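You operate a simulated robot arm through the tools that you are given. There is no shell and no other tool.

You are at the controls of a simulated robot arm. One attempt, no reset.

TASK
Put things in order on the top of the grey table. At the end: the grey sponge from the top of the grey table stands where the cream filter stood; the brown plug stands where the grey sponge stood; the clear wide jar stands where the orange clip stood; the cream filter from the top of the grey table stands where the clear wide jar stood; the orange clip stands on top of the gold brass block; whatever was shut is shut again. Leave all else as you found it, and nothing knocked over.

Only the result counts: the job must be done as asked and must still hold three seconds after the hand-in. Knocking over, shifting, dropping, spilling or breaking anything else fails it.

THE ROBOT
A 6-joint arm with a two-finger gripper, fixed in place. Base frame: the origin is on the floor under the middle of its stand, x ahead of it, y to its left, z up; the work surface is at about z = 0.76. Readings come in m, rad, newtons and seconds.
With the tool pointing down near the work surface it reaches from about 0.3 to 0.68 m from the base axis. Its first joint turns from -1.152 to 1.152 rad. Payload 2.45 kg.
Tool frame: the origin (TCP) lies between the finger pads and is the grasp point; the fingertips stand 0.03 m ahead of it; z points along the fingers, y is the line along which they close. The gripper opens to 0.106 m; its body begins 0.079 m behind the TCP.
Orientation is that of the tool frame in the base frame, as [roll, pitch, yaw] about the fixed x, y, z axes, in that order (R = Rz(yaw) Ry(pitch) Rx(roll)). With the fingers straight down and closing along the base's y, the tool's x points along the base's -x, its y along +y and its z along -z.

THE INTERFACE
- The arm moves only by the tool move_arm. Its argument "steps" is a list of rows, each an object (a shift or turn left out is 0, a gripper value left out holds the last) with "hand": the finger opening in cm, from 0 to 10.6; "slide": the shift along the tool's x, y, z in cm, a list of three; "angular": the turn, a rotation vector about the tool's x, y, z in rad, a list of three. In form: [{"hand": hand, "slide": [x, y, z], "angular": [rx, ry, rz]}, ...]. A call has 1 to 20 rows; each row is the pose to reach, as a shift and turn from the pose commanded when the call began, along the tool's axes at that moment. Rows are played at 5 a second. More than 0.05 m and 0.15 rad between two rows, or a gripper value outside its range, and nothing of the call is played. A pose out of reach is approached as far as the arm can. The call stops where the force on the tool passes 40 N (or 10 N more than at its start, if that is more) or the arm is blocked; 0.2 s more then pass. Each finger travels about 0.153 m/s and halts on what it meets, pressing with about 36 N; the grip force reading is that of the motor and also rises with nothing between the fingers. The clock runs only during rows and for 0.2 s after the last one: add rows that repeat a pose to give the fingers time. It gives the time, the measured TCP pose, the force on the tool (base axes), the opening and the grip force at its end, in the units of the frame above (readings bear some noise), with the torque about the TCP (base axes, N m) and any sound that the robot's microphone picked up.
- Cameras (640 x 400 px; columns grow to the right, rows downward): "scene" is fixed at [0.0669, 0.4375, 1.3857]; the picture's right is [-0.51, -0.86, 0.00], its down [-0.63, 0.37, -0.68] and it looks along [0.59, -0.34, -0.73] (base axes); focal length 338 px, centre (320, 200). "wrist" rides on the gripper at [0.076, -0.002, -0.106] in the tool frame; the picture's right is [0.02, 1.00, 0.00], its down [-0.78, 0.02, -0.62] and it looks along [-0.62, 0.01, 0.78] (tool axes); focal length 247 px, centre (320, 200). There is no depth. A picture from a camera that has moved, and an enlarged one, comes with that camera's place and axes in the base frame and with its lens.
- get_image(camera): a new picture of that camera. No time passes.
- enlarge(camera, box): a new picture of the part [left, top, right, bottom] of that camera's present view, enlarged. No time passes.
- hand_in(): hands the job in; it is judged then, once.

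Nothing tells you positions but the pictures and the camera data. Unless the task says otherwise, let go and move clear before handing in.

The tools are called after "Call:" as name(argument=value, ...) on one line, values as JSON. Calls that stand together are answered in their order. move_arm: Moves the arm, as the interface text tells. Its arguments: {"type":"object","properties":{"steps":{"type":"array","items":{"type":"object","properties":{"hand":{"type":"number"},"slide":{"type":"array","items":{"type":"number"}},"angular":{"type":"array","items":{"type":"number"}}}}}},"required":["steps"]} The other tools are called the same way: get_image (camera) takes a picture; enlarge (camera, box) takes an enlarged picture of a part of a camera's view; hand_in () hands the job in.

At the start:

```text
time: 0.0
position: [0.4114, 0.1019, 1.063]
orientation: [-3.141, 0.0, -3.141]
ft_force: [-0.1, 0.8, -0.8]
ft_torque: [-0.02, -0.01, 0.02]
width: 0.1059
grip_force: 0.0
```

scene: 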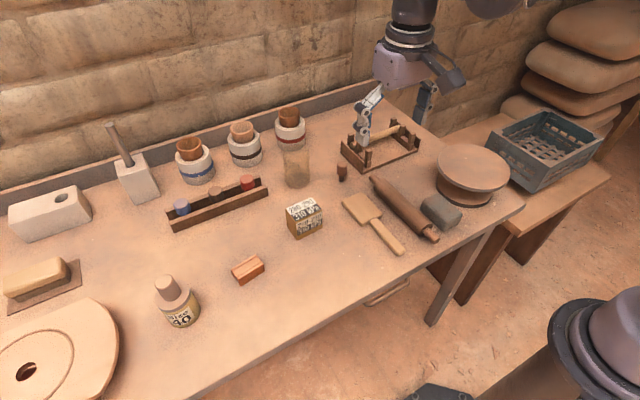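
wrist: 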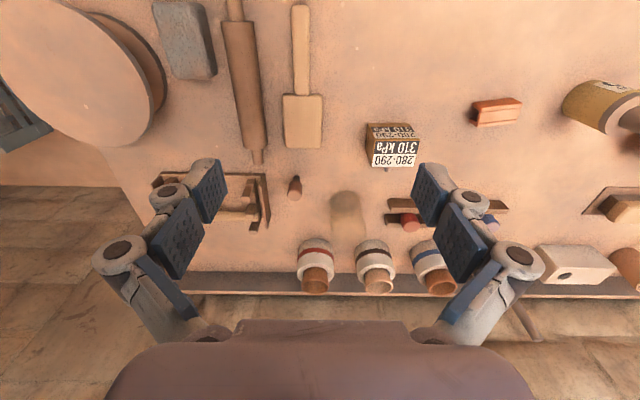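

I see a workbench with jars, a box, an orange block, a sponge-like grey item, a paddle, a rolling pin and more. I'll take enlarged pictures first to identify each object before moving.

Call:
enlarge(camera="scene", box=[160, 80, 340, 280])

Call:
enlarge(camera="scene", box=[320, 80, 540, 260])

Call:
enlarge(camera="scene", box=[0, 100, 200, 400])

Call:
enlarge(camera="wrist", box=[140, 0, 540, 300])

```text
2.00 times, centred on (250, 180) of scene
camera zoom: at [0.0669, 0.4375, 1.3857], right [-0.51, -0.86, 0.0], down [-0.63, 0.37, -0.68], along [0.59, -0.34, -0.73], focal length 676 px, centre (460, 240)
```

zoom: 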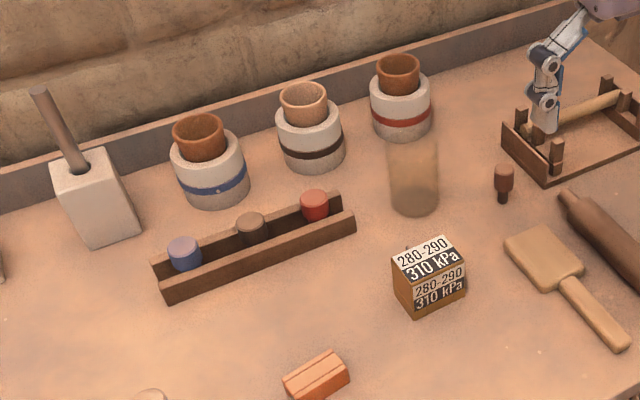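

```text
2.22 times, centred on (430, 170) of scene
camera zoom: at [0.0669, 0.4375, 1.3857], right [-0.51, -0.86, 0.0], down [-0.63, 0.37, -0.68], along [0.59, -0.34, -0.73], focal length 752 px, centre (76, 267)
```

zoom: 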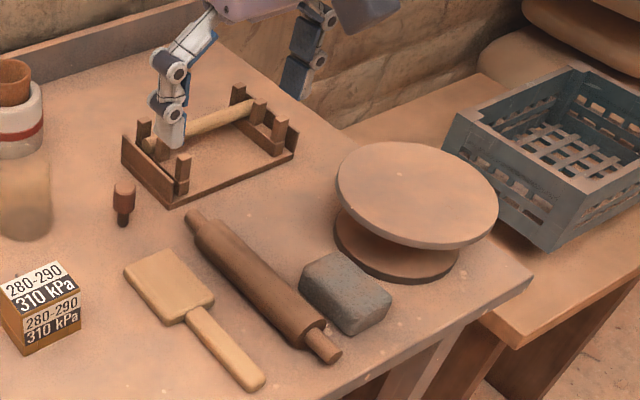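

```text
1.33 times, centred on (100, 250) of scene
camera zoom: at [0.0669, 0.4375, 1.3857], right [-0.51, -0.86, 0.0], down [-0.63, 0.37, -0.68], along [0.59, -0.34, -0.73], focal length 451 px, centre (613, 133)
```

zoom: 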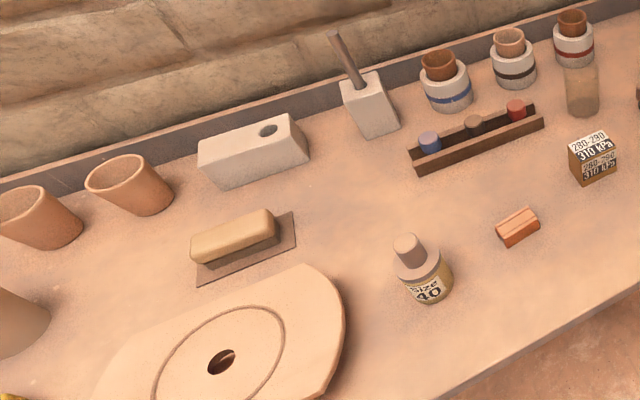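

```text
1.33 times, centred on (340, 150) of wrist
camera zoom: at [0.3359, 0.1004, 1.1687], right [-0.02, 1.0, 0.0], down [0.78, 0.02, 0.62], along [0.62, 0.01, -0.78], focal length 329 px, centre (293, 267)
```

zoom: 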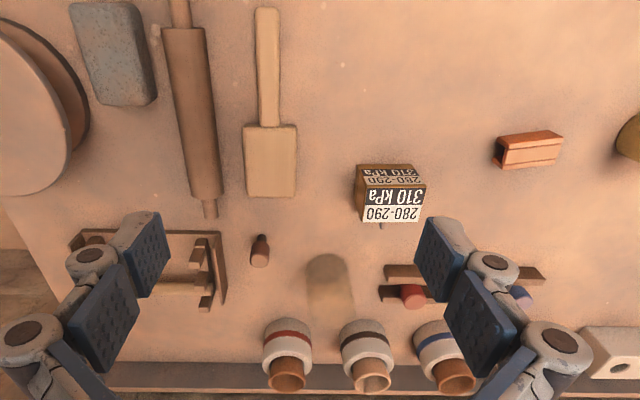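

I need a finer look to tell the filter, plug, clip and brass block apart. I'll zoom in on each candidate.

Call:
enlarge(camera="scene", box=[160, 150, 280, 240])

Call:
enlarge(camera="scene", box=[220, 190, 340, 290])

Call:
enlarge(camera="scene", box=[270, 100, 370, 200])

Call:
enlarge(camera="scene", box=[0, 240, 110, 310])

Call:
enlarge(camera="scene", box=[340, 250, 460, 340])

Call:
enlarge(camera="scene", box=[140, 260, 220, 340])

Call:
enlarge(camera="scene", box=[160, 90, 320, 190])

Call:
enlarge(camera="scene", box=[480, 90, 620, 200])

```text
4.44 times, centred on (220, 195) of scene
camera zoom: at [0.0669, 0.4375, 1.3857], right [-0.51, -0.86, 0.0], down [-0.63, 0.37, -0.68], along [0.59, -0.34, -0.73], focal length 1503 px, centre (764, 222)
```

zoom: 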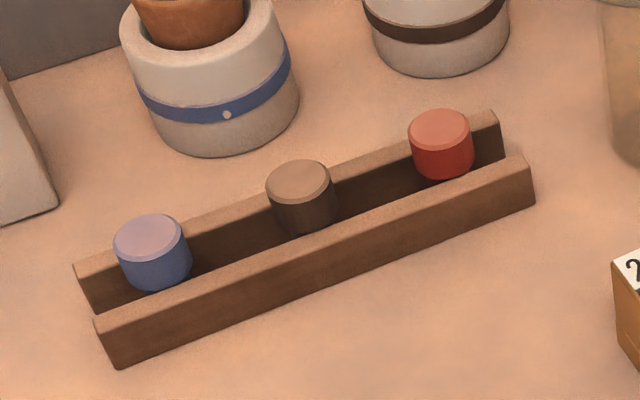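

```text
4.00 times, centred on (280, 240) of scene
camera zoom: at [0.0669, 0.4375, 1.3857], right [-0.51, -0.86, 0.0], down [-0.63, 0.37, -0.68], along [0.59, -0.34, -0.73], focal length 1353 px, centre (480, 40)
```

zoom: 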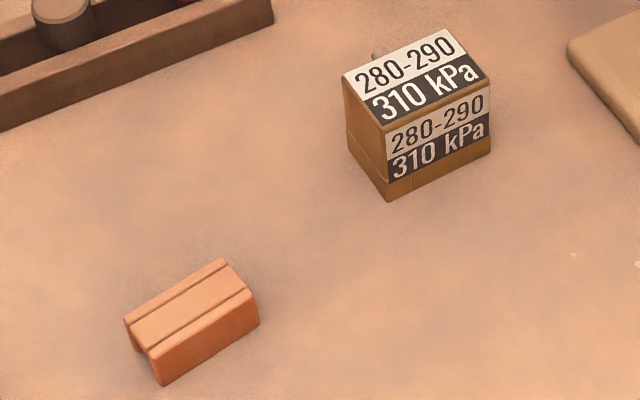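

```text
4.00 times, centred on (320, 150) of scene
camera zoom: at [0.0669, 0.4375, 1.3857], right [-0.51, -0.86, 0.0], down [-0.63, 0.37, -0.68], along [0.59, -0.34, -0.73], focal length 1353 px, centre (320, 400)
```

zoom: 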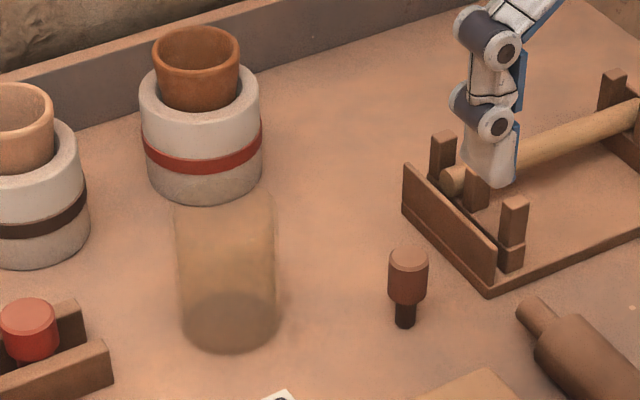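

```text
5.71 times, centred on (55, 275) of scene
camera zoom: at [0.0669, 0.4375, 1.3857], right [-0.51, -0.86, 0.0], down [-0.63, 0.37, -0.68], along [0.59, -0.34, -0.73], focal length 1933 px, centre (1834, -229)
```

zoom: 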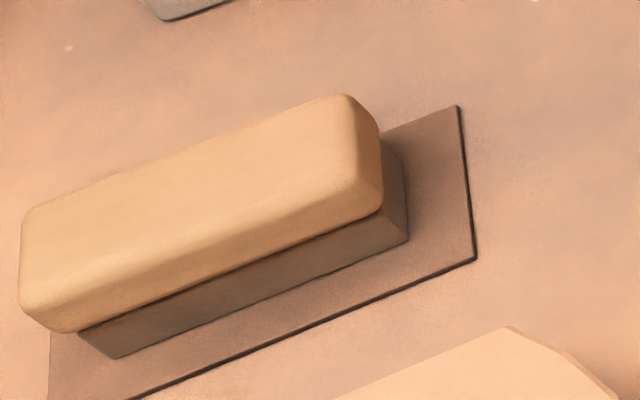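

```text
4.44 times, centred on (400, 295) of scene
camera zoom: at [0.0669, 0.4375, 1.3857], right [-0.51, -0.86, 0.0], down [-0.63, 0.37, -0.68], along [0.59, -0.34, -0.73], focal length 1503 px, centre (-36, -222)
```

zoom: 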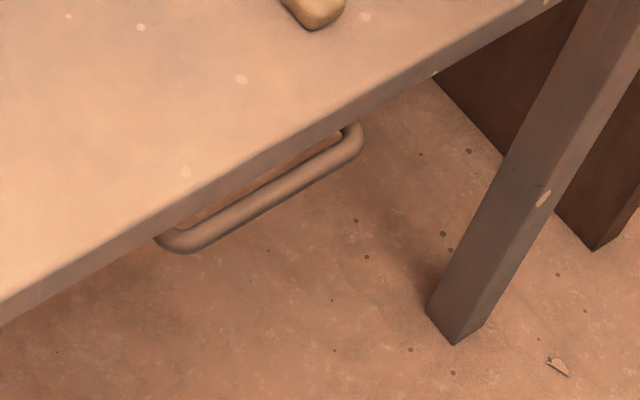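

```text
5.00 times, centred on (180, 300) of scene
camera zoom: at [0.0669, 0.4375, 1.3857], right [-0.51, -0.86, 0.0], down [-0.63, 0.37, -0.68], along [0.59, -0.34, -0.73], focal length 1691 px, centre (1020, -300)
```

zoom: 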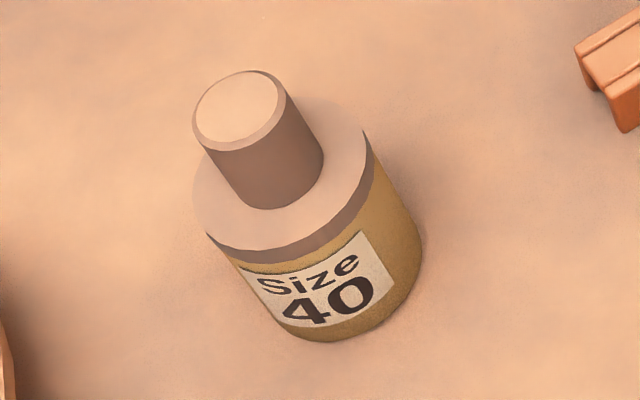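

```text
4.00 times, centred on (240, 140) of scene
camera zoom: at [0.0669, 0.4375, 1.3857], right [-0.51, -0.86, 0.0], down [-0.63, 0.37, -0.68], along [0.59, -0.34, -0.73], focal length 1353 px, centre (640, 440)
```

zoom: 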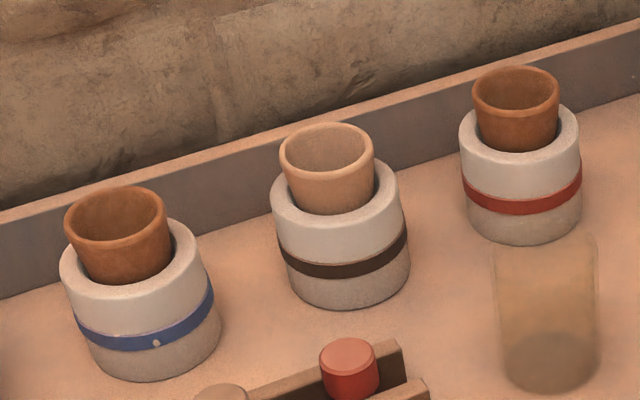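

```text
3.64 times, centred on (550, 145) of scene
camera zoom: at [0.0669, 0.4375, 1.3857], right [-0.51, -0.86, 0.0], down [-0.63, 0.37, -0.68], along [0.59, -0.34, -0.73], focal length 1230 px, centre (-516, 400)
```

zoom: 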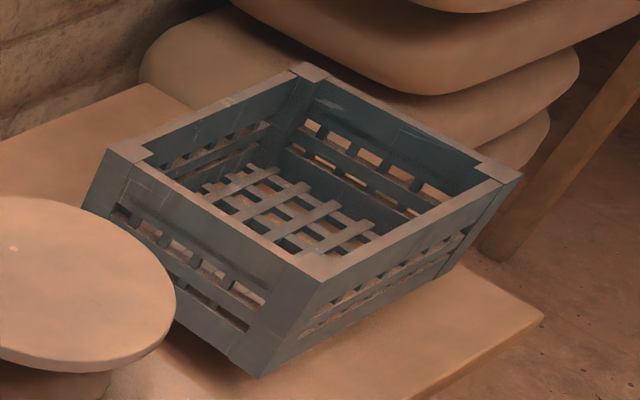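

I take the orange grooved block at about (0.46, 0.38) to be the clip. The labelled block at about (0.51, 0.22) is the brass block, and the clear jar is at about (0.66, 0.17). The grey sponge is at about (0.377, -0.07), the small standing brown plug at about (0.61, 0.06), and the "Size 40" can at about (0.445, 0.525) may be the filter. I'll move the wrist camera for a closer look.

Call:
move_arm(steps=[{"slide": [1.6, 4.2, 0.9], "hand": 10.6}, {"slide": [3.2, 8.5, 1.8]}, {"slide": [4.8, 12.8, 2.7]}, {"slide": [6.4, 17.0, 3.6]}, {"slide": [8.0, 21.3, 4.5]}, {"slide": [9.6, 25.6, 5.4]}, {"slide": [11.1, 29.8, 6.3]}, {"slide": [11.1, 29.8, 6.3]}])

Call:
get_image(camera="wrist")

Call:
get_image(camera="scene")

```text
time: 1.8
position: [0.3004, 0.4006, 1.0013]
orientation: [-3.14, -0.001, 3.141]
ft_force: [-0.4, 0.1, 0.1]
ft_torque: [0.01, 0.03, 0.0]
width: 0.1058
grip_force: 0.1
```

```text
taken
camera wrist: at [0.2243, 0.399, 1.1075], right [-0.02, 1.0, 0.0], down [0.78, 0.02, 0.62], along [0.62, 0.01, -0.78], focal length 247 px, centre (320, 200)
```

wrist: 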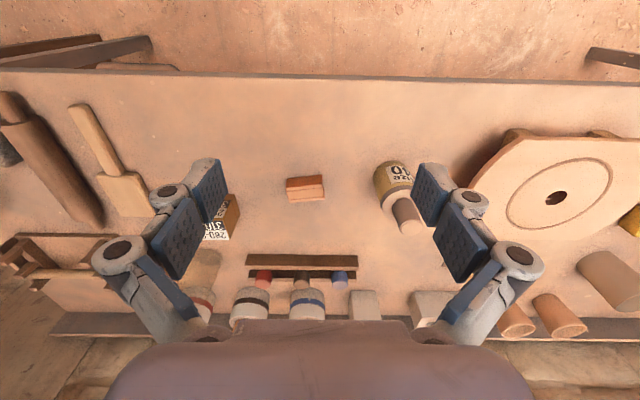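

```text
taken
```

scene: 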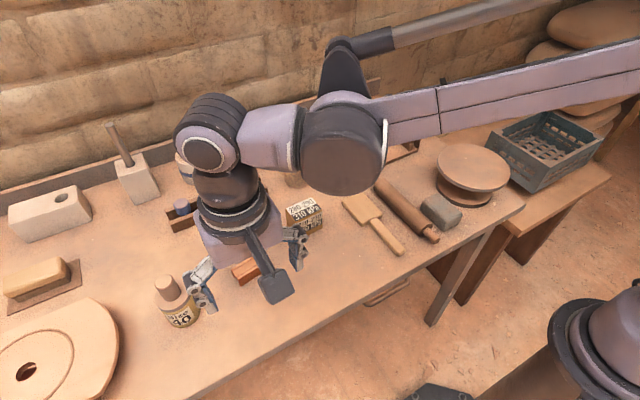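

The can and clip are now in the wrist view. I'll enlarge them.

Call:
enlarge(camera="wrist", box=[340, 130, 460, 250])

Call:
enlarge(camera="wrist", box=[180, 150, 360, 260])

Call:
enlarge(camera="wrist", box=[460, 120, 640, 260])

Call:
enlarge(camera="wrist", box=[0, 20, 200, 260])

```text
3.33 times, centred on (400, 190) of wrist
camera zoom: at [0.2243, 0.399, 1.1075], right [-0.02, 1.0, 0.0], down [0.78, 0.02, 0.62], along [0.62, 0.01, -0.78], focal length 823 px, centre (53, 233)
```

zoom: 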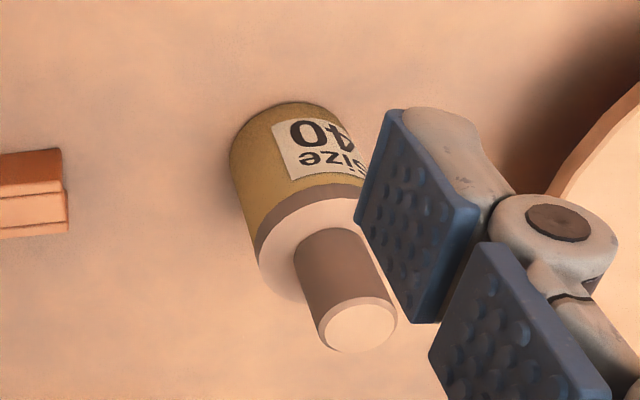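

```text
3.56 times, centred on (270, 205) of wrist
camera zoom: at [0.2243, 0.399, 1.1075], right [-0.02, 1.0, 0.0], down [0.78, 0.02, 0.62], along [0.62, 0.01, -0.78], focal length 878 px, centre (498, 182)
```

zoom: 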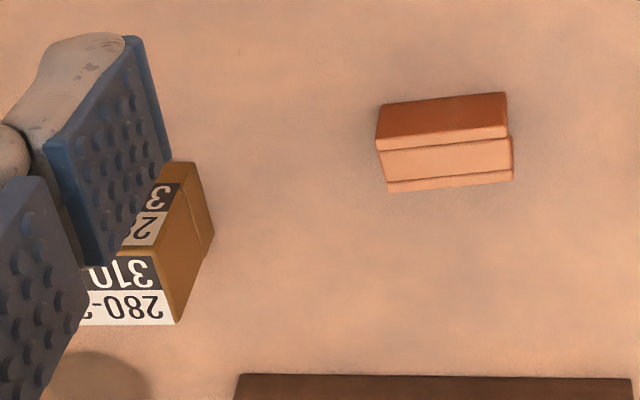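

```text
2.86 times, centred on (550, 190) of wrist
camera zoom: at [0.2243, 0.399, 1.1075], right [-0.02, 1.0, 0.0], down [0.78, 0.02, 0.62], along [0.62, 0.01, -0.78], focal length 706 px, centre (-337, 229)
```

zoom: 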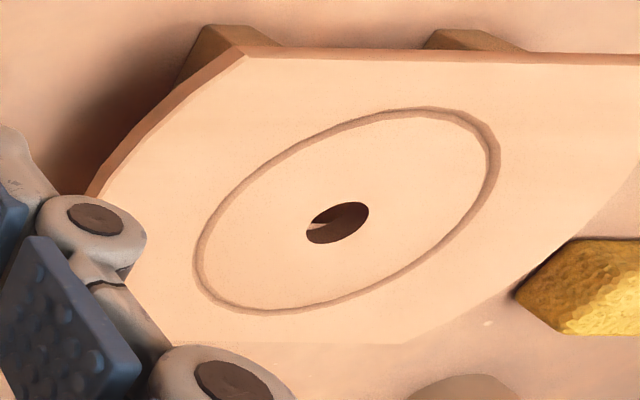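

```text
1.67 times, centred on (100, 140) of wrist
camera zoom: at [0.2243, 0.399, 1.1075], right [-0.02, 1.0, 0.0], down [0.78, 0.02, 0.62], along [0.62, 0.01, -0.78], focal length 412 px, centre (687, 300)
```

zoom: 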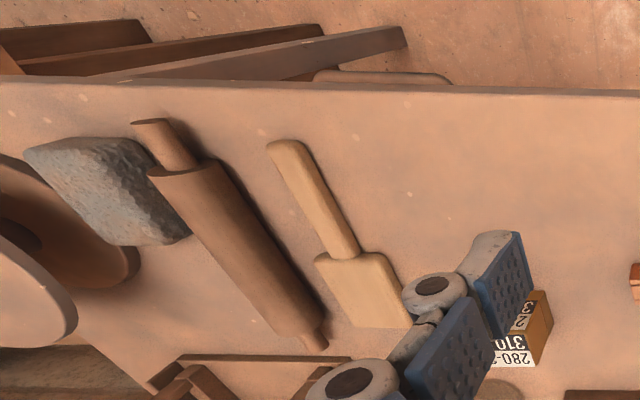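

The can has a mustard body with a pale top. Before deciding, I'll look more closely at the brown standing piece, the jar, the rack and the pots.

Call:
move_arm(steps=[{"slide": [-3.0, -3.0, 0]}, {"slide": [-6.0, -6.0, 0]}, {"slide": [-9.0, -9.0, 0]}, {"slide": [-12.0, -12.5, 0]}, {"slide": [-15.0, -16.0, 0]}, {"slide": [-17.0, -20.0, 0]}, {"slide": [-18.0, -24.0, 0]}, {"slide": [-18.0, -24.0, 0]}])

Call:
get_image(camera="wrist")

Call:
enlarge(camera="wrist", box=[220, 120, 420, 320])

Call:
enlarge(camera="wrist", box=[420, 150, 640, 320])

```text
time: 3.6
position: [0.4811, 0.1581, 1.0001]
orientation: [-3.142, 0.0, 3.141]
ft_force: [0.0, 0.8, -0.2]
ft_torque: [-0.02, -0.03, -0.01]
width: 0.1061
grip_force: 0.0
```

```text
taken
camera wrist: at [0.4041, 0.1567, 1.1067], right [-0.02, 1.0, 0.0], down [0.78, 0.02, 0.62], along [0.62, 0.01, -0.78], focal length 247 px, centre (320, 200)
```

wrist: 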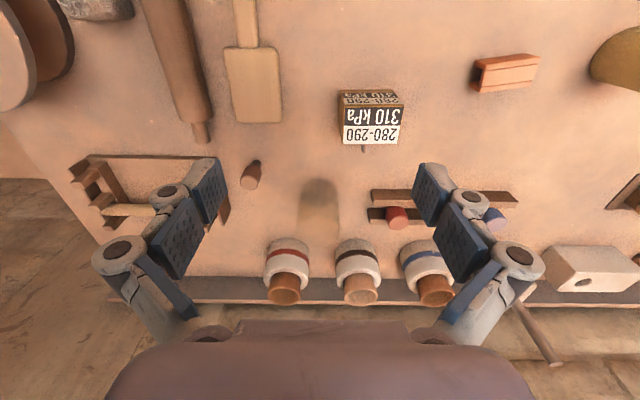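

```text
2.00 times, centred on (320, 220) of wrist
camera zoom: at [0.4041, 0.1567, 1.1067], right [-0.02, 1.0, 0.0], down [0.78, 0.02, 0.62], along [0.62, 0.01, -0.78], focal length 494 px, centre (320, 160)
```

zoom: 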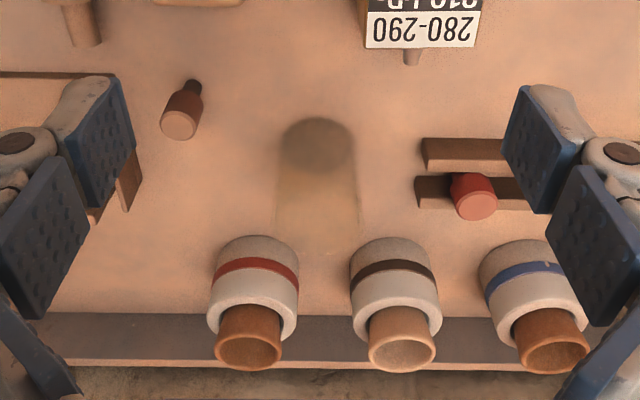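

```text
2.35 times, centred on (530, 235) of wrist
camera zoom: at [0.4041, 0.1567, 1.1067], right [-0.02, 1.0, 0.0], down [0.78, 0.02, 0.62], along [0.62, 0.01, -0.78], focal length 581 px, centre (-174, 118)
```

zoom: 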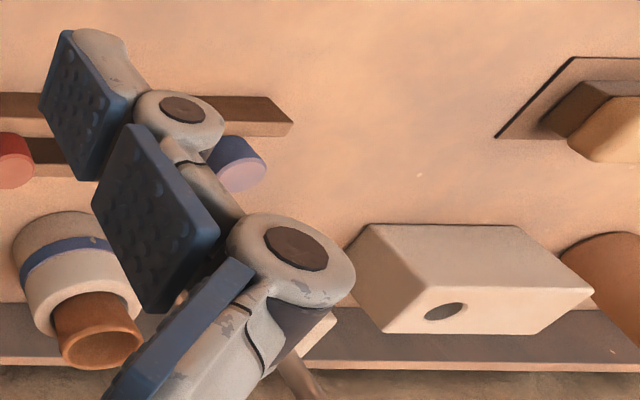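

By elimination, the six loose objects within reach match the six named ones. So the "Size 40" can is the cream filter at about (0.446, 0.522), and the small standing piece is the brown plug. The order is clip to block, jar to clip's spot, filter to jar's spot, sponge to filter's spot, then plug to sponge's spot. I'll move over the clip first, at about (0.463, 0.379) and turned about 8°.

Call:
move_arm(steps=[{"slide": [0.3, 3.7, 0.5], "angular": [0, 0, -0.03]}, {"slide": [0.6, 7.3, 1.5], "angular": [0, 0, -0.06]}, {"slide": [0.9, 11.0, 2.5], "angular": [0, 0, -0.09]}, {"slide": [1.2, 14.6, 4.0], "angular": [0, 0, -0.12]}, {"slide": [1.5, 18.3, 6.0], "angular": [0, 0, -0.137]}, {"slide": [1.76, 21.95, 8.0], "angular": [0, 0, -0.137]}, {"slide": [1.76, 21.95, 10.0], "angular": [0, 0, -0.137]}, {"slide": [1.76, 21.95, 10.0], "angular": [0, 0, -0.137]}])

Call:
get_image(camera="wrist")

Call:
enlarge(camera="wrist", box=[220, 120, 420, 250])

```text
time: 5.4
position: [0.4641, 0.3778, 0.9]
orientation: [-3.141, 0.001, -3.007]
ft_force: [-1.2, 0.7, 0.6]
ft_torque: [-0.01, 0.0, 0.0]
width: 0.1061
grip_force: 0.0
```

```text
taken
camera wrist: at [0.3881, 0.3663, 1.0057], right [-0.16, 0.99, 0.0], down [0.77, 0.12, 0.62], along [0.61, 0.1, -0.78], focal length 247 px, centre (320, 200)
```

wrist: 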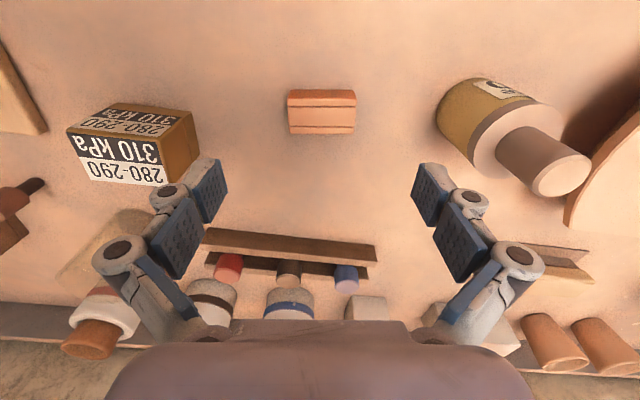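

```text
3.08 times, centred on (320, 185) of wrist
camera zoom: at [0.3881, 0.3663, 1.0057], right [-0.16, 0.99, 0.0], down [0.77, 0.12, 0.62], along [0.61, 0.1, -0.78], focal length 760 px, centre (320, 246)
```

zoom: 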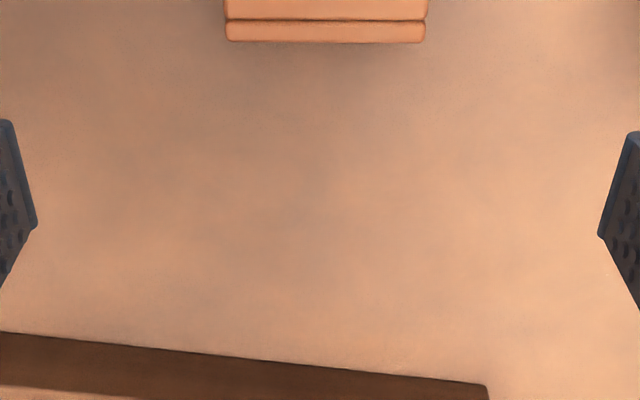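

The clip sits centred and aligned between the fingers. I'll go down and grip it.

Call:
move_arm(steps=[{"slide": [-0.2, 0.1, 3.5]}, {"slide": [-0.2, 0.1, 7.0]}, {"slide": [-0.2, 0.1, 9.3]}, {"slide": [-0.2, 0.1, 10.2]}, {"slide": [-0.2, 0.1, 10.2]}])

Call:
get_image(camera="wrist")

Call:
get_image(camera="scene")

```text
time: 6.6
position: [0.4662, 0.3805, 0.7978]
orientation: [3.141, 0.0, -3.005]
ft_force: [-0.3, 0.1, 0.0]
ft_torque: [-0.01, -0.01, 0.0]
width: 0.106
grip_force: 0.1
```

```text
taken
camera wrist: at [0.3905, 0.3679, 0.9035], right [-0.16, 0.99, 0.0], down [0.77, 0.12, 0.62], along [0.61, 0.1, -0.78], focal length 247 px, centre (320, 200)
```

wrist: 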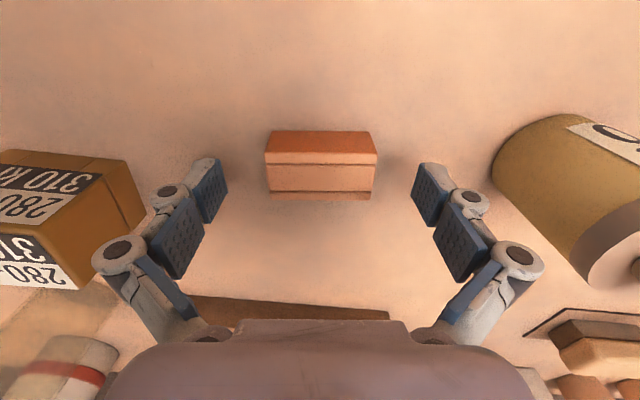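

```text
taken
```

scene: 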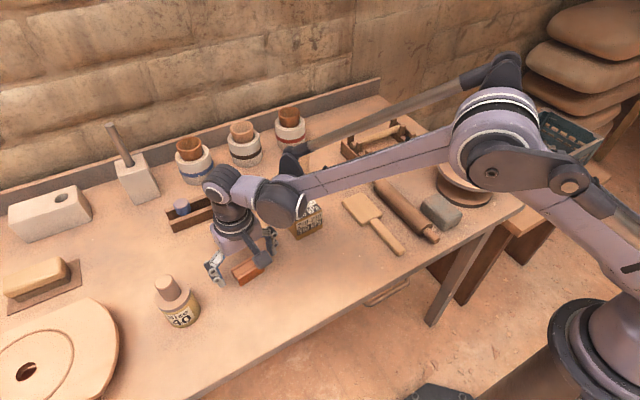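

The clip is between the pads at the right height. I'll close on it and lift slightly.

Call:
move_arm(steps=[{"hand": 4.5}, {"hand": 4.5}, {"hand": 4.5}, {"hand": 4.5}])

Call:
get_image(camera="wrist")

```text
time: 7.6
position: [0.4661, 0.3798, 0.7986]
orientation: [3.142, 0.001, -3.005]
ft_force: [0.1, 1.5, 4.9]
ft_torque: [0.21, -0.01, 0.0]
width: 0.0588
grip_force: 36.1
```

```text
taken
camera wrist: at [0.3905, 0.368, 0.9039], right [-0.16, 0.99, 0.0], down [0.77, 0.12, 0.62], along [0.61, 0.1, -0.78], focal length 247 px, centre (320, 200)
```

wrist: 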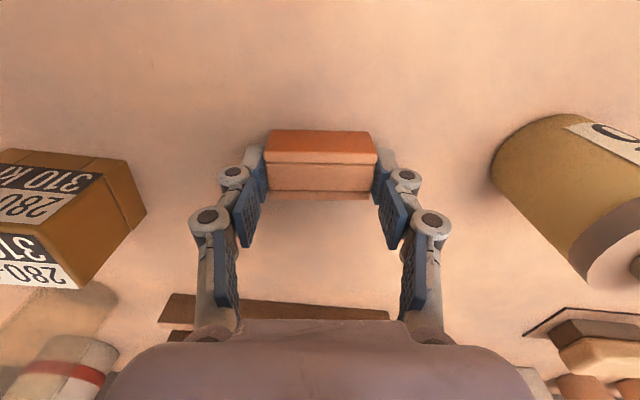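

The grip holds at 5.9 cm. I'll lift the clip straight up and check it.

Call:
move_arm(steps=[{"slide": [0, 0, -1.0]}, {"slide": [0, 0, -4.0]}, {"slide": [0, 0, -8.0]}, {"slide": [0, 0, -12.0]}, {"slide": [0, 0, -15.0]}, {"slide": [0, 0, -15.0]}])

Call:
get_image(camera="wrist")

```text
time: 9.0
position: [0.4648, 0.3816, 0.9497]
orientation: [-3.141, 0.001, -3.005]
ft_force: [-0.1, 0.7, -0.8]
ft_torque: [0.03, 0.02, -0.01]
width: 0.0588
grip_force: 35.9
```

```text
taken
camera wrist: at [0.3899, 0.3688, 1.0549], right [-0.16, 0.99, 0.0], down [0.77, 0.12, 0.62], along [0.61, 0.1, -0.78], focal length 247 px, centre (320, 200)
```

wrist: 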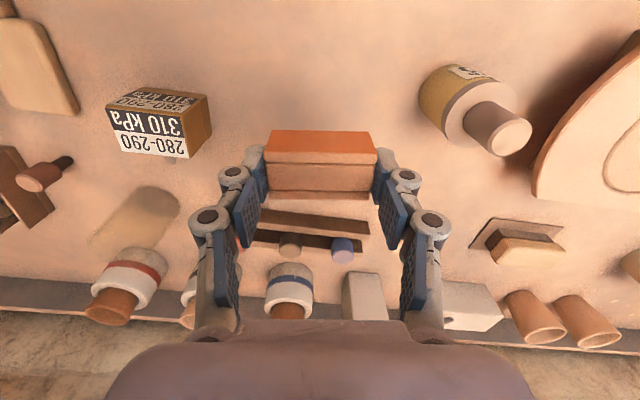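

The clip is held and lifted cleanly. I'll zoom in on the block to place the drop accurately.

Call:
enlarge(camera="wrist", box=[80, 60, 240, 180])

Call:
enlarge(camera="scene", box=[260, 170, 360, 260])

```text
3.33 times, centred on (160, 120) of wrist
camera zoom: at [0.3899, 0.3688, 1.0549], right [-0.16, 0.99, 0.0], down [0.77, 0.12, 0.62], along [0.61, 0.1, -0.78], focal length 823 px, centre (853, 467)
```

zoom: 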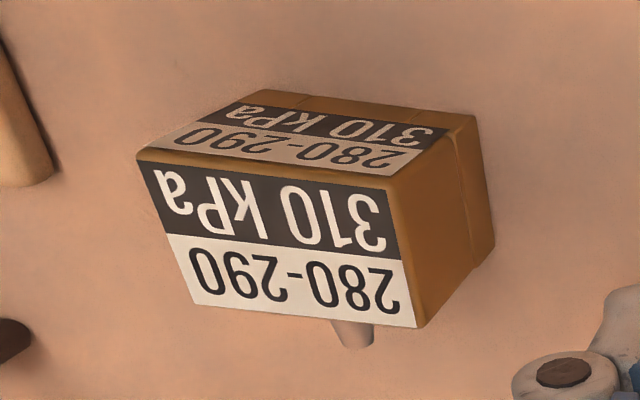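

```text
4.44 times, centred on (310, 215) of scene
camera zoom: at [0.0669, 0.4375, 1.3857], right [-0.51, -0.86, 0.0], down [-0.63, 0.37, -0.68], along [0.59, -0.34, -0.73], focal length 1503 px, centre (364, 133)
```

zoom: 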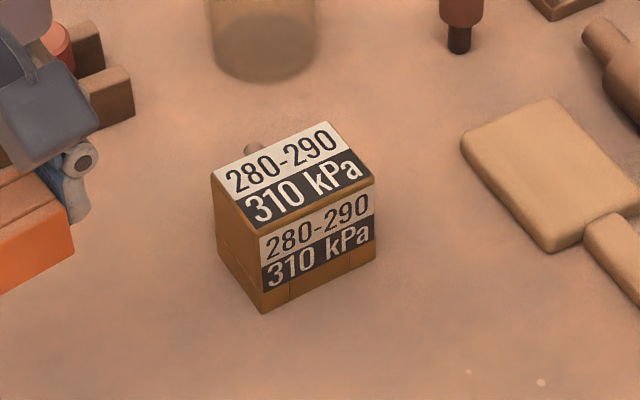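

The block's top is at z about 0.828, centred at about (0.5135, 0.2205) and turned about 2°. I'll carry the clip over it and look before lowering.

Call:
move_arm(steps=[{"slide": [-0.6, -4.1, 0], "angular": [0, 0, 0.027]}, {"slide": [-1.3, -8.2, 0], "angular": [0, 0, 0.054]}, {"slide": [-2.0, -12.4, 0], "angular": [0, 0, 0.08]}, {"slide": [-2.64, -16.5, 0], "angular": [0, 0, 0.107]}, {"slide": [-2.64, -16.5, 3.0], "angular": [0, 0, 0.107]}, {"slide": [-2.64, -16.5, 5.0], "angular": [0, 0, 0.107]}, {"slide": [-2.64, -16.5, 5.0], "angular": [0, 0, 0.107]}])

Call:
get_image(camera="wrist")

Call:
enlarge(camera="scene", box=[240, 140, 380, 260])

```text
time: 10.6
position: [0.5134, 0.2205, 0.8985]
orientation: [-3.141, 0.0, -3.113]
ft_force: [-0.1, -1.3, 0.1]
ft_torque: [-0.02, -0.04, -0.01]
width: 0.0589
grip_force: 36.0
```

```text
taken
camera wrist: at [0.438, 0.2162, 1.0045], right [-0.05, 1.0, 0.0], down [0.78, 0.04, 0.62], along [0.62, 0.03, -0.78], focal length 247 px, centre (320, 200)
```

wrist: 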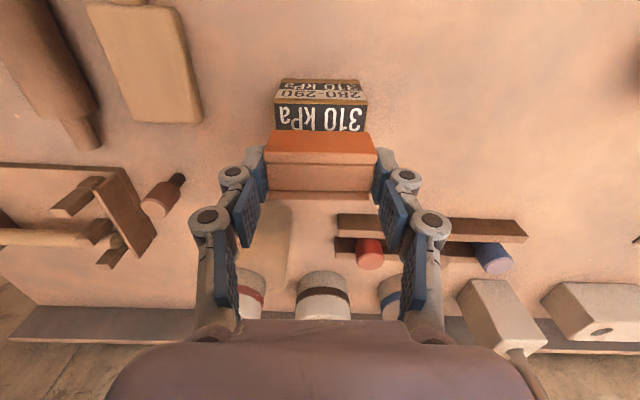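

```text
3.33 times, centred on (310, 200) of scene
camera zoom: at [0.0669, 0.4375, 1.3857], right [-0.51, -0.86, 0.0], down [-0.63, 0.37, -0.68], along [0.59, -0.34, -0.73], focal length 1128 px, centre (353, 200)
```

zoom: 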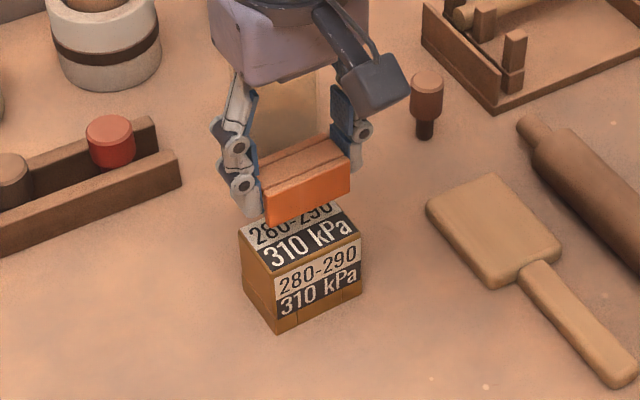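

The clip hovers about 3 cm above the block and is well centred. I'll lower it in small increments and watch the force.

Call:
move_arm(steps=[{"slide": [0, 0, 1.5]}, {"slide": [0, 0, 2.5]}, {"slide": [0, 0, 2.9]}, {"slide": [0, 0, 2.9]}])

Call:
enlarge(camera="scene", box=[260, 150, 360, 250])

```text
time: 11.6
position: [0.5142, 0.2199, 0.8683]
orientation: [3.141, -0.001, -3.111]
ft_force: [-0.2, 0.2, 0.2]
ft_torque: [0.0, -0.01, 0.0]
width: 0.0589
grip_force: 36.0
```

```text
4.00 times, centred on (310, 200) of scene
camera zoom: at [0.0669, 0.4375, 1.3857], right [-0.51, -0.86, 0.0], down [-0.63, 0.37, -0.68], along [0.59, -0.34, -0.73], focal length 1353 px, centre (360, 200)
```

zoom: 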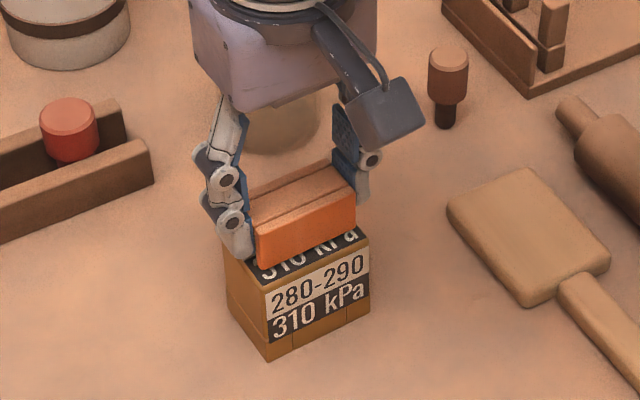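

The clip is a few millimetres above the block. I'll lower it another 2–3 mm.

Call:
move_arm(steps=[{"slide": [0, 0, 0.15]}, {"slide": [0, 0, 0.15]}])

Call:
move_arm(steps=[{"slide": [0, 0, 0.12]}, {"slide": [0, 0, 0.12]}])

Call:
enlarge(camera="scene", box=[260, 150, 360, 250])

```text
time: 12.2
position: [0.515, 0.2201, 0.8672]
orientation: [3.14, 0.002, -3.112]
ft_force: [0.4, 0.4, 0.6]
ft_torque: [0.02, -0.02, 0.0]
width: 0.0589
grip_force: 35.7
```

```text
time: 12.8
position: [0.5149, 0.2207, 0.866]
orientation: [-3.142, 0.0, -3.111]
ft_force: [-0.9, 1.1, 0.0]
ft_torque: [0.0, -0.03, 0.01]
width: 0.0589
grip_force: 35.9
```

```text
4.00 times, centred on (310, 200) of scene
camera zoom: at [0.0669, 0.4375, 1.3857], right [-0.51, -0.86, 0.0], down [-0.63, 0.37, -0.68], along [0.59, -0.34, -0.73], focal length 1353 px, centre (360, 200)
```

zoom: 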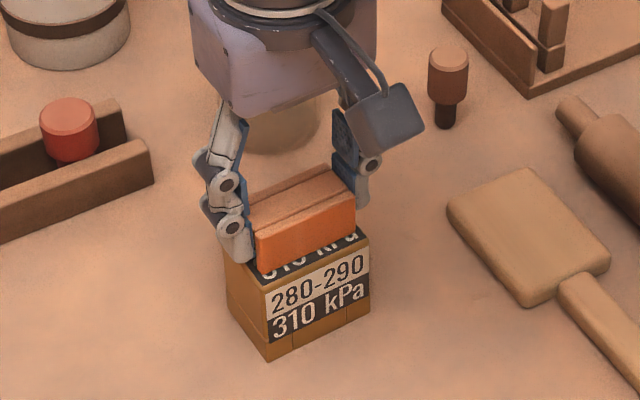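

No contact yet, so I'll continue down in small steps.

Call:
move_arm(steps=[{"slide": [0, 0, 0.12]}, {"slide": [0, 0, 0.12]}])

Call:
move_arm(steps=[{"slide": [0, 0, 0.12]}, {"slide": [0, 0, 0.12]}])

Call:
enlarge(camera="wrist", box=[220, 80, 420, 230])

```text
time: 13.4
position: [0.5139, 0.2204, 0.8632]
orientation: [3.141, 0.001, -3.113]
ft_force: [0.7, -0.2, 0.0]
ft_torque: [0.0, 0.01, -0.04]
width: 0.0587
grip_force: 36.2
```

```text
time: 14.0
position: [0.5139, 0.2213, 0.864]
orientation: [3.141, 0.0, -3.114]
ft_force: [-1.1, -0.2, 6.1]
ft_torque: [0.11, -0.03, 0.0]
width: 0.0588
grip_force: 36.6
```

```text
2.67 times, centred on (320, 155) of wrist
camera zoom: at [0.4379, 0.217, 0.9699], right [-0.05, 1.0, 0.0], down [0.78, 0.04, 0.62], along [0.62, 0.03, -0.78], focal length 659 px, centre (320, 320)
```

zoom: 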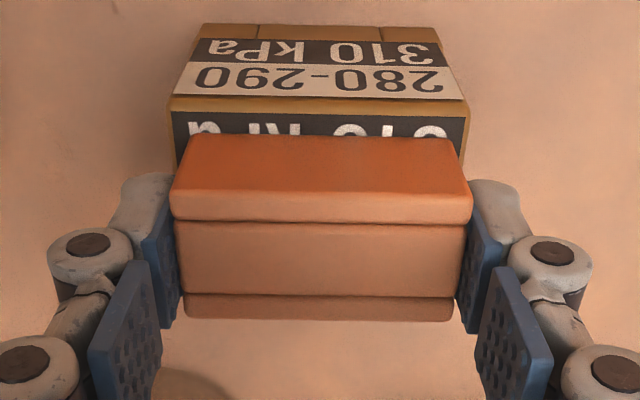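

I have contact at about 6 N with the clip seated and centred on the block. I'll release it gently and rise straight up.

Call:
move_arm(steps=[{"hand": 6.1}, {"hand": 6.6}, {"hand": 7.2}, {"hand": 7.8}, {"hand": 7.8}])

Call:
move_arm(steps=[{"slide": [0, 0, -1.0]}, {"slide": [0, 0, -4.0]}, {"slide": [0, 0, -8.0]}, {"slide": [0, 0, -12.0]}, {"slide": [0, 0, -12.0]}])

Call:
get_image(camera="wrist")

Call:
enlarge(camera="scene", box=[240, 130, 380, 250])

```text
time: 15.2
position: [0.5134, 0.2205, 0.864]
orientation: [3.141, -0.001, -3.111]
ft_force: [-0.5, -0.3, -0.2]
ft_torque: [-0.01, 0.01, 0.0]
width: 0.0781
grip_force: 0.0
```

```text
time: 16.4
position: [0.5141, 0.2206, 0.9858]
orientation: [-3.141, 0.0, -3.11]
ft_force: [-1.4, -0.2, -0.6]
ft_torque: [-0.01, 0.03, -0.03]
width: 0.0777
grip_force: 0.0
```

```text
taken
camera wrist: at [0.438, 0.2167, 1.0909], right [-0.05, 1.0, 0.0], down [0.78, 0.04, 0.62], along [0.62, 0.03, -0.78], focal length 247 px, centre (320, 200)
```

wrist: 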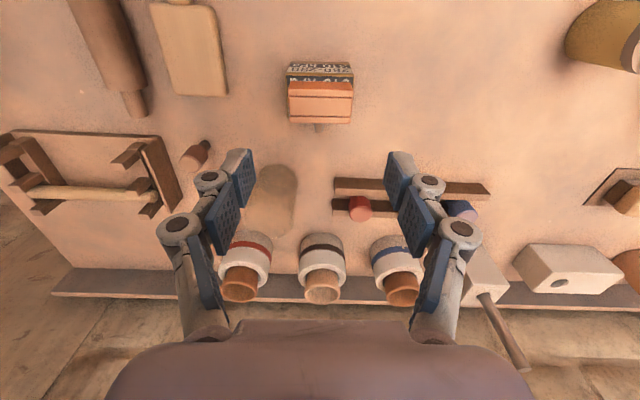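

```text
3.33 times, centred on (310, 190) of scene
camera zoom: at [0.0669, 0.4375, 1.3857], right [-0.51, -0.86, 0.0], down [-0.63, 0.37, -0.68], along [0.59, -0.34, -0.73], focal length 1128 px, centre (353, 233)
```

zoom: 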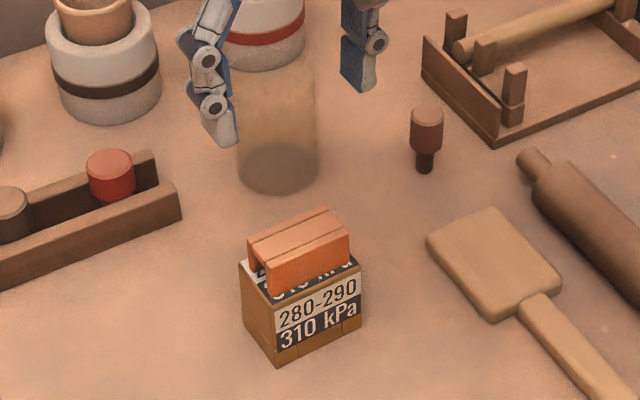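

The clip now stands on the brass block. Next is the jar at about (0.665, 0.16). I'll move over that way with the gripper turned radially and look.

Call:
move_arm(steps=[{"slide": [-2.1, -2.0, -1.6], "angular": [0, 0, -0.05], "hand": 9.0}, {"slide": [-4.2, -3.9, -1.6], "angular": [0, 0, -0.1]}, {"slide": [-6.3, -5.9, -1.6], "angular": [0, 0, -0.15]}, {"slide": [-8.42, -7.81, -1.6], "angular": [0, 0, -0.205]}, {"slide": [-8.42, -7.81, -1.6], "angular": [0, 0, -0.205]}])

Call:
get_image(camera="wrist")

Call:
enlarge(camera="wrist", box=[240, 80, 400, 240])

Call:
get_image(camera="scene")

```text
time: 17.6
position: [0.6003, 0.1458, 1.0004]
orientation: [-3.141, 0.0, -2.906]
ft_force: [-0.2, 0.9, -0.2]
ft_torque: [-0.01, 0.0, -0.03]
width: 0.09
grip_force: 0.0
```

```text
taken
camera wrist: at [0.5269, 0.126, 1.1063], right [-0.25, 0.97, 0.0], down [0.76, 0.2, 0.62], along [0.6, 0.16, -0.78], focal length 247 px, centre (320, 200)
```

wrist: 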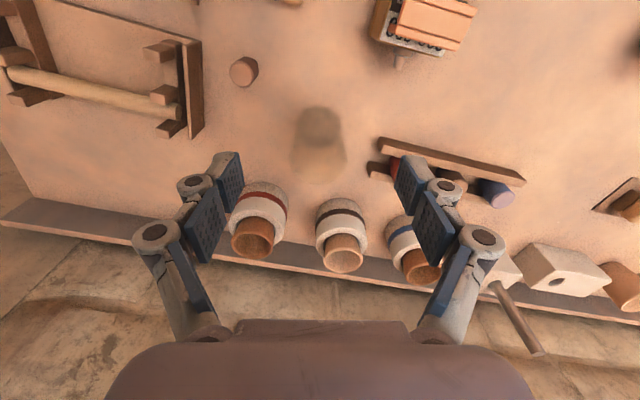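

```text
2.50 times, centred on (320, 160) of wrist
camera zoom: at [0.5269, 0.126, 1.1063], right [-0.25, 0.97, 0.0], down [0.76, 0.2, 0.62], along [0.6, 0.16, -0.78], focal length 617 px, centre (320, 300)
```

zoom: 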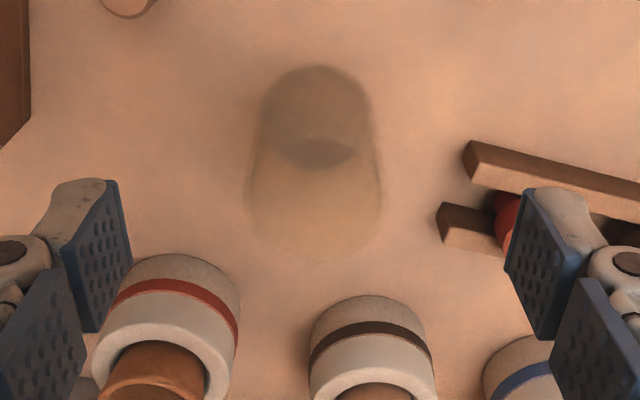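

```text
taken
```

scene: 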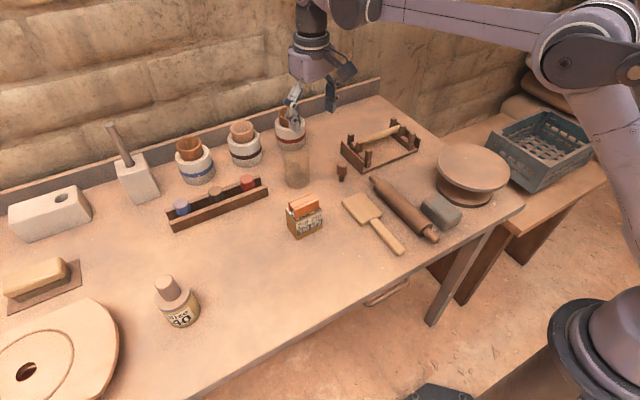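

The jar's base centre comes out at about (0.664, 0.1585). I'll move above it at a safe height to test the reach.

Call:
move_arm(steps=[{"slide": [-2.2, -0.1, 0]}, {"slide": [-4.4, -0.1, 0]}, {"slide": [-6.54, -0.18, 0]}, {"slide": [-6.54, -0.18, 3.5]}, {"slide": [-6.54, -0.18, 6.0]}, {"slide": [-6.54, -0.18, 6.0]}])

Call:
get_image(camera="wrist")

Call:
enlarge(camera="scene", box=[240, 80, 380, 210])

```text
time: 19.0
position: [0.6653, 0.1582, 0.9409]
orientation: [-3.141, 0.001, -2.906]
ft_force: [0.4, -0.9, 0.1]
ft_torque: [-0.02, -0.01, 0.01]
width: 0.0902
grip_force: 0.0
out of reach, approached as far as the arm can: row 3, 4
```

```text
taken
camera wrist: at [0.5907, 0.1391, 1.0465], right [-0.25, 0.97, 0.0], down [0.76, 0.2, 0.62], along [0.6, 0.16, -0.78], focal length 247 px, centre (320, 200)
```

wrist: 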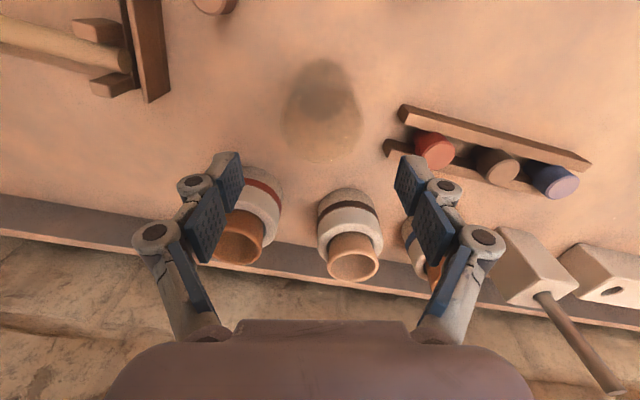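

```text
3.08 times, centred on (310, 145) of scene
camera zoom: at [0.0669, 0.4375, 1.3857], right [-0.51, -0.86, 0.0], down [-0.63, 0.37, -0.68], along [0.59, -0.34, -0.73], focal length 1041 px, centre (351, 369)
```

zoom: 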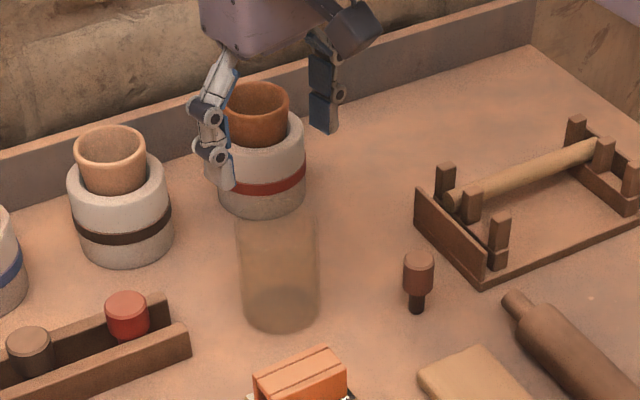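

The reach is fine here and the jar is centred between the fingers. I'll go down around it.

Call:
move_arm(steps=[{"slide": [0, 0, 3.0]}, {"slide": [0, 0, 6.0]}, {"slide": [0, 0, 9.0]}, {"slide": [0, 0, 11.5]}, {"slide": [0, 0, 12.5]}, {"slide": [0, 0, 12.5]}])

Call:
get_image(camera="wrist")

Call:
enlarge(camera="scene", box=[240, 80, 380, 210])

```text
time: 20.4
position: [0.6648, 0.1557, 0.8145]
orientation: [3.141, 0.0, -2.907]
ft_force: [0.7, 0.5, -0.1]
ft_torque: [0.01, -0.03, 0.01]
width: 0.09
grip_force: 0.1
```

```text
taken
camera wrist: at [0.5915, 0.1377, 0.9206], right [-0.25, 0.97, 0.0], down [0.76, 0.2, 0.62], along [0.6, 0.16, -0.78], focal length 247 px, centre (320, 200)
```

wrist: 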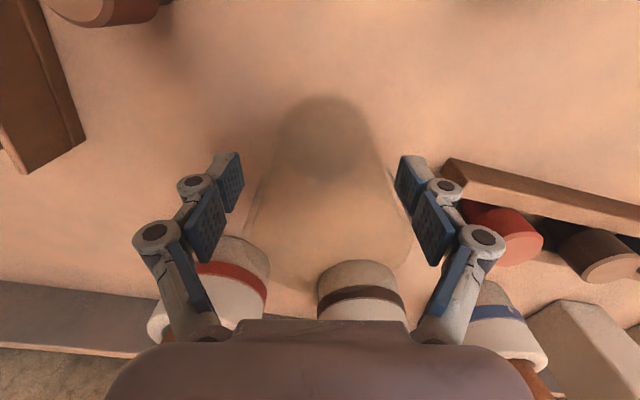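

```text
3.08 times, centred on (310, 145) of scene
camera zoom: at [0.0669, 0.4375, 1.3857], right [-0.51, -0.86, 0.0], down [-0.63, 0.37, -0.68], along [0.59, -0.34, -0.73], focal length 1041 px, centre (351, 369)
```

zoom: 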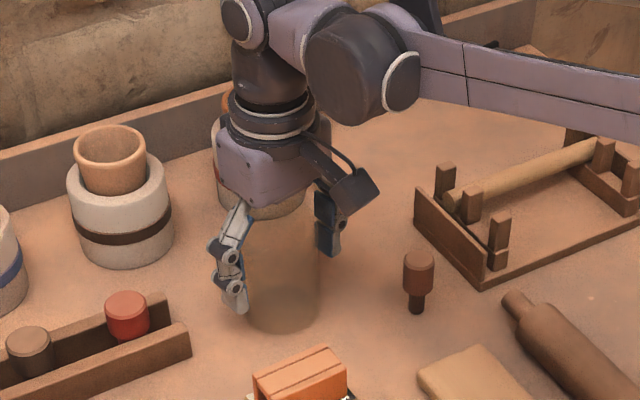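

The fingers straddle the jar. I'll close gently.

Call:
move_arm(steps=[{"hand": 7.6}, {"hand": 7.0}, {"hand": 6.6}, {"hand": 6.2}, {"hand": 6.2}])

Call:
get_image(camera="wrist")

```text
time: 21.6
position: [0.666, 0.1577, 0.8152]
orientation: [-3.141, 0.0, -2.907]
ft_force: [0.1, 1.0, 4.1]
ft_torque: [-0.03, 0.0, 0.05]
width: 0.0642
grip_force: 36.0
```

```text
taken
camera wrist: at [0.5915, 0.1378, 0.9211], right [-0.25, 0.97, 0.0], down [0.76, 0.2, 0.62], along [0.6, 0.16, -0.78], focal length 247 px, centre (320, 200)
```

wrist: 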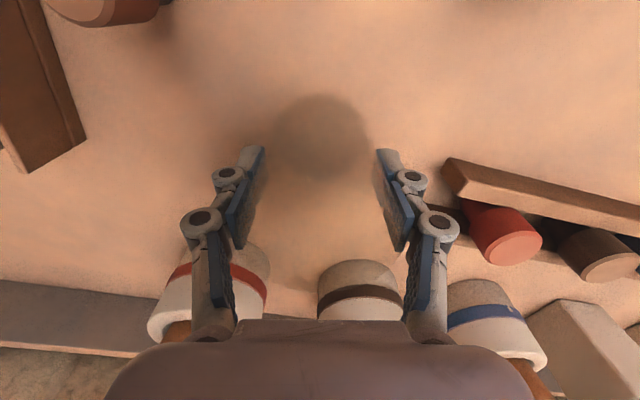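

The jar is gripped at 6.4 cm. I'll lift it and check the hold before carrying it.

Call:
move_arm(steps=[{"slide": [0, 0, -1.0]}, {"slide": [0, 0, -3.0]}, {"slide": [0, 0, -6.0]}, {"slide": [0, 0, -9.0]}, {"slide": [0, 0, -10.0]}, {"slide": [0, 0, -10.0]}])

Call:
get_image(camera="wrist")

Call:
get_image(camera="scene")

```text
time: 23.0
position: [0.6651, 0.1571, 0.9155]
orientation: [3.14, 0.0, -2.905]
ft_force: [0.6, 0.1, 0.0]
ft_torque: [-0.01, 0.0, 0.0]
width: 0.0622
grip_force: 0.0
```

```text
taken
camera wrist: at [0.5911, 0.1387, 1.0212], right [-0.25, 0.97, 0.0], down [0.76, 0.2, 0.62], along [0.6, 0.16, -0.78], focal length 247 px, centre (320, 200)
```

wrist: 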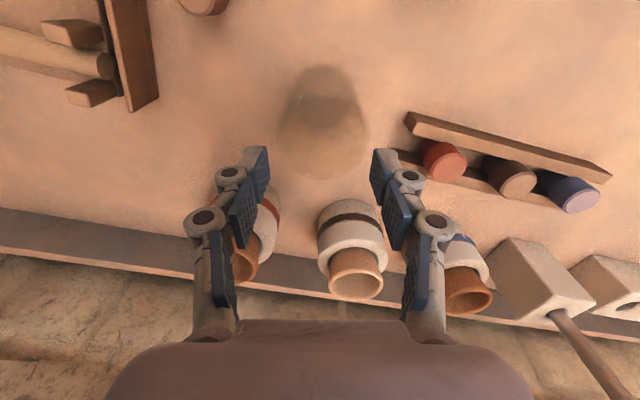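

```text
taken
```

scene: 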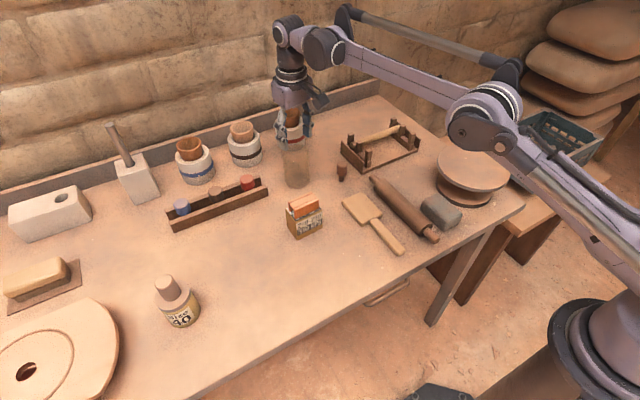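

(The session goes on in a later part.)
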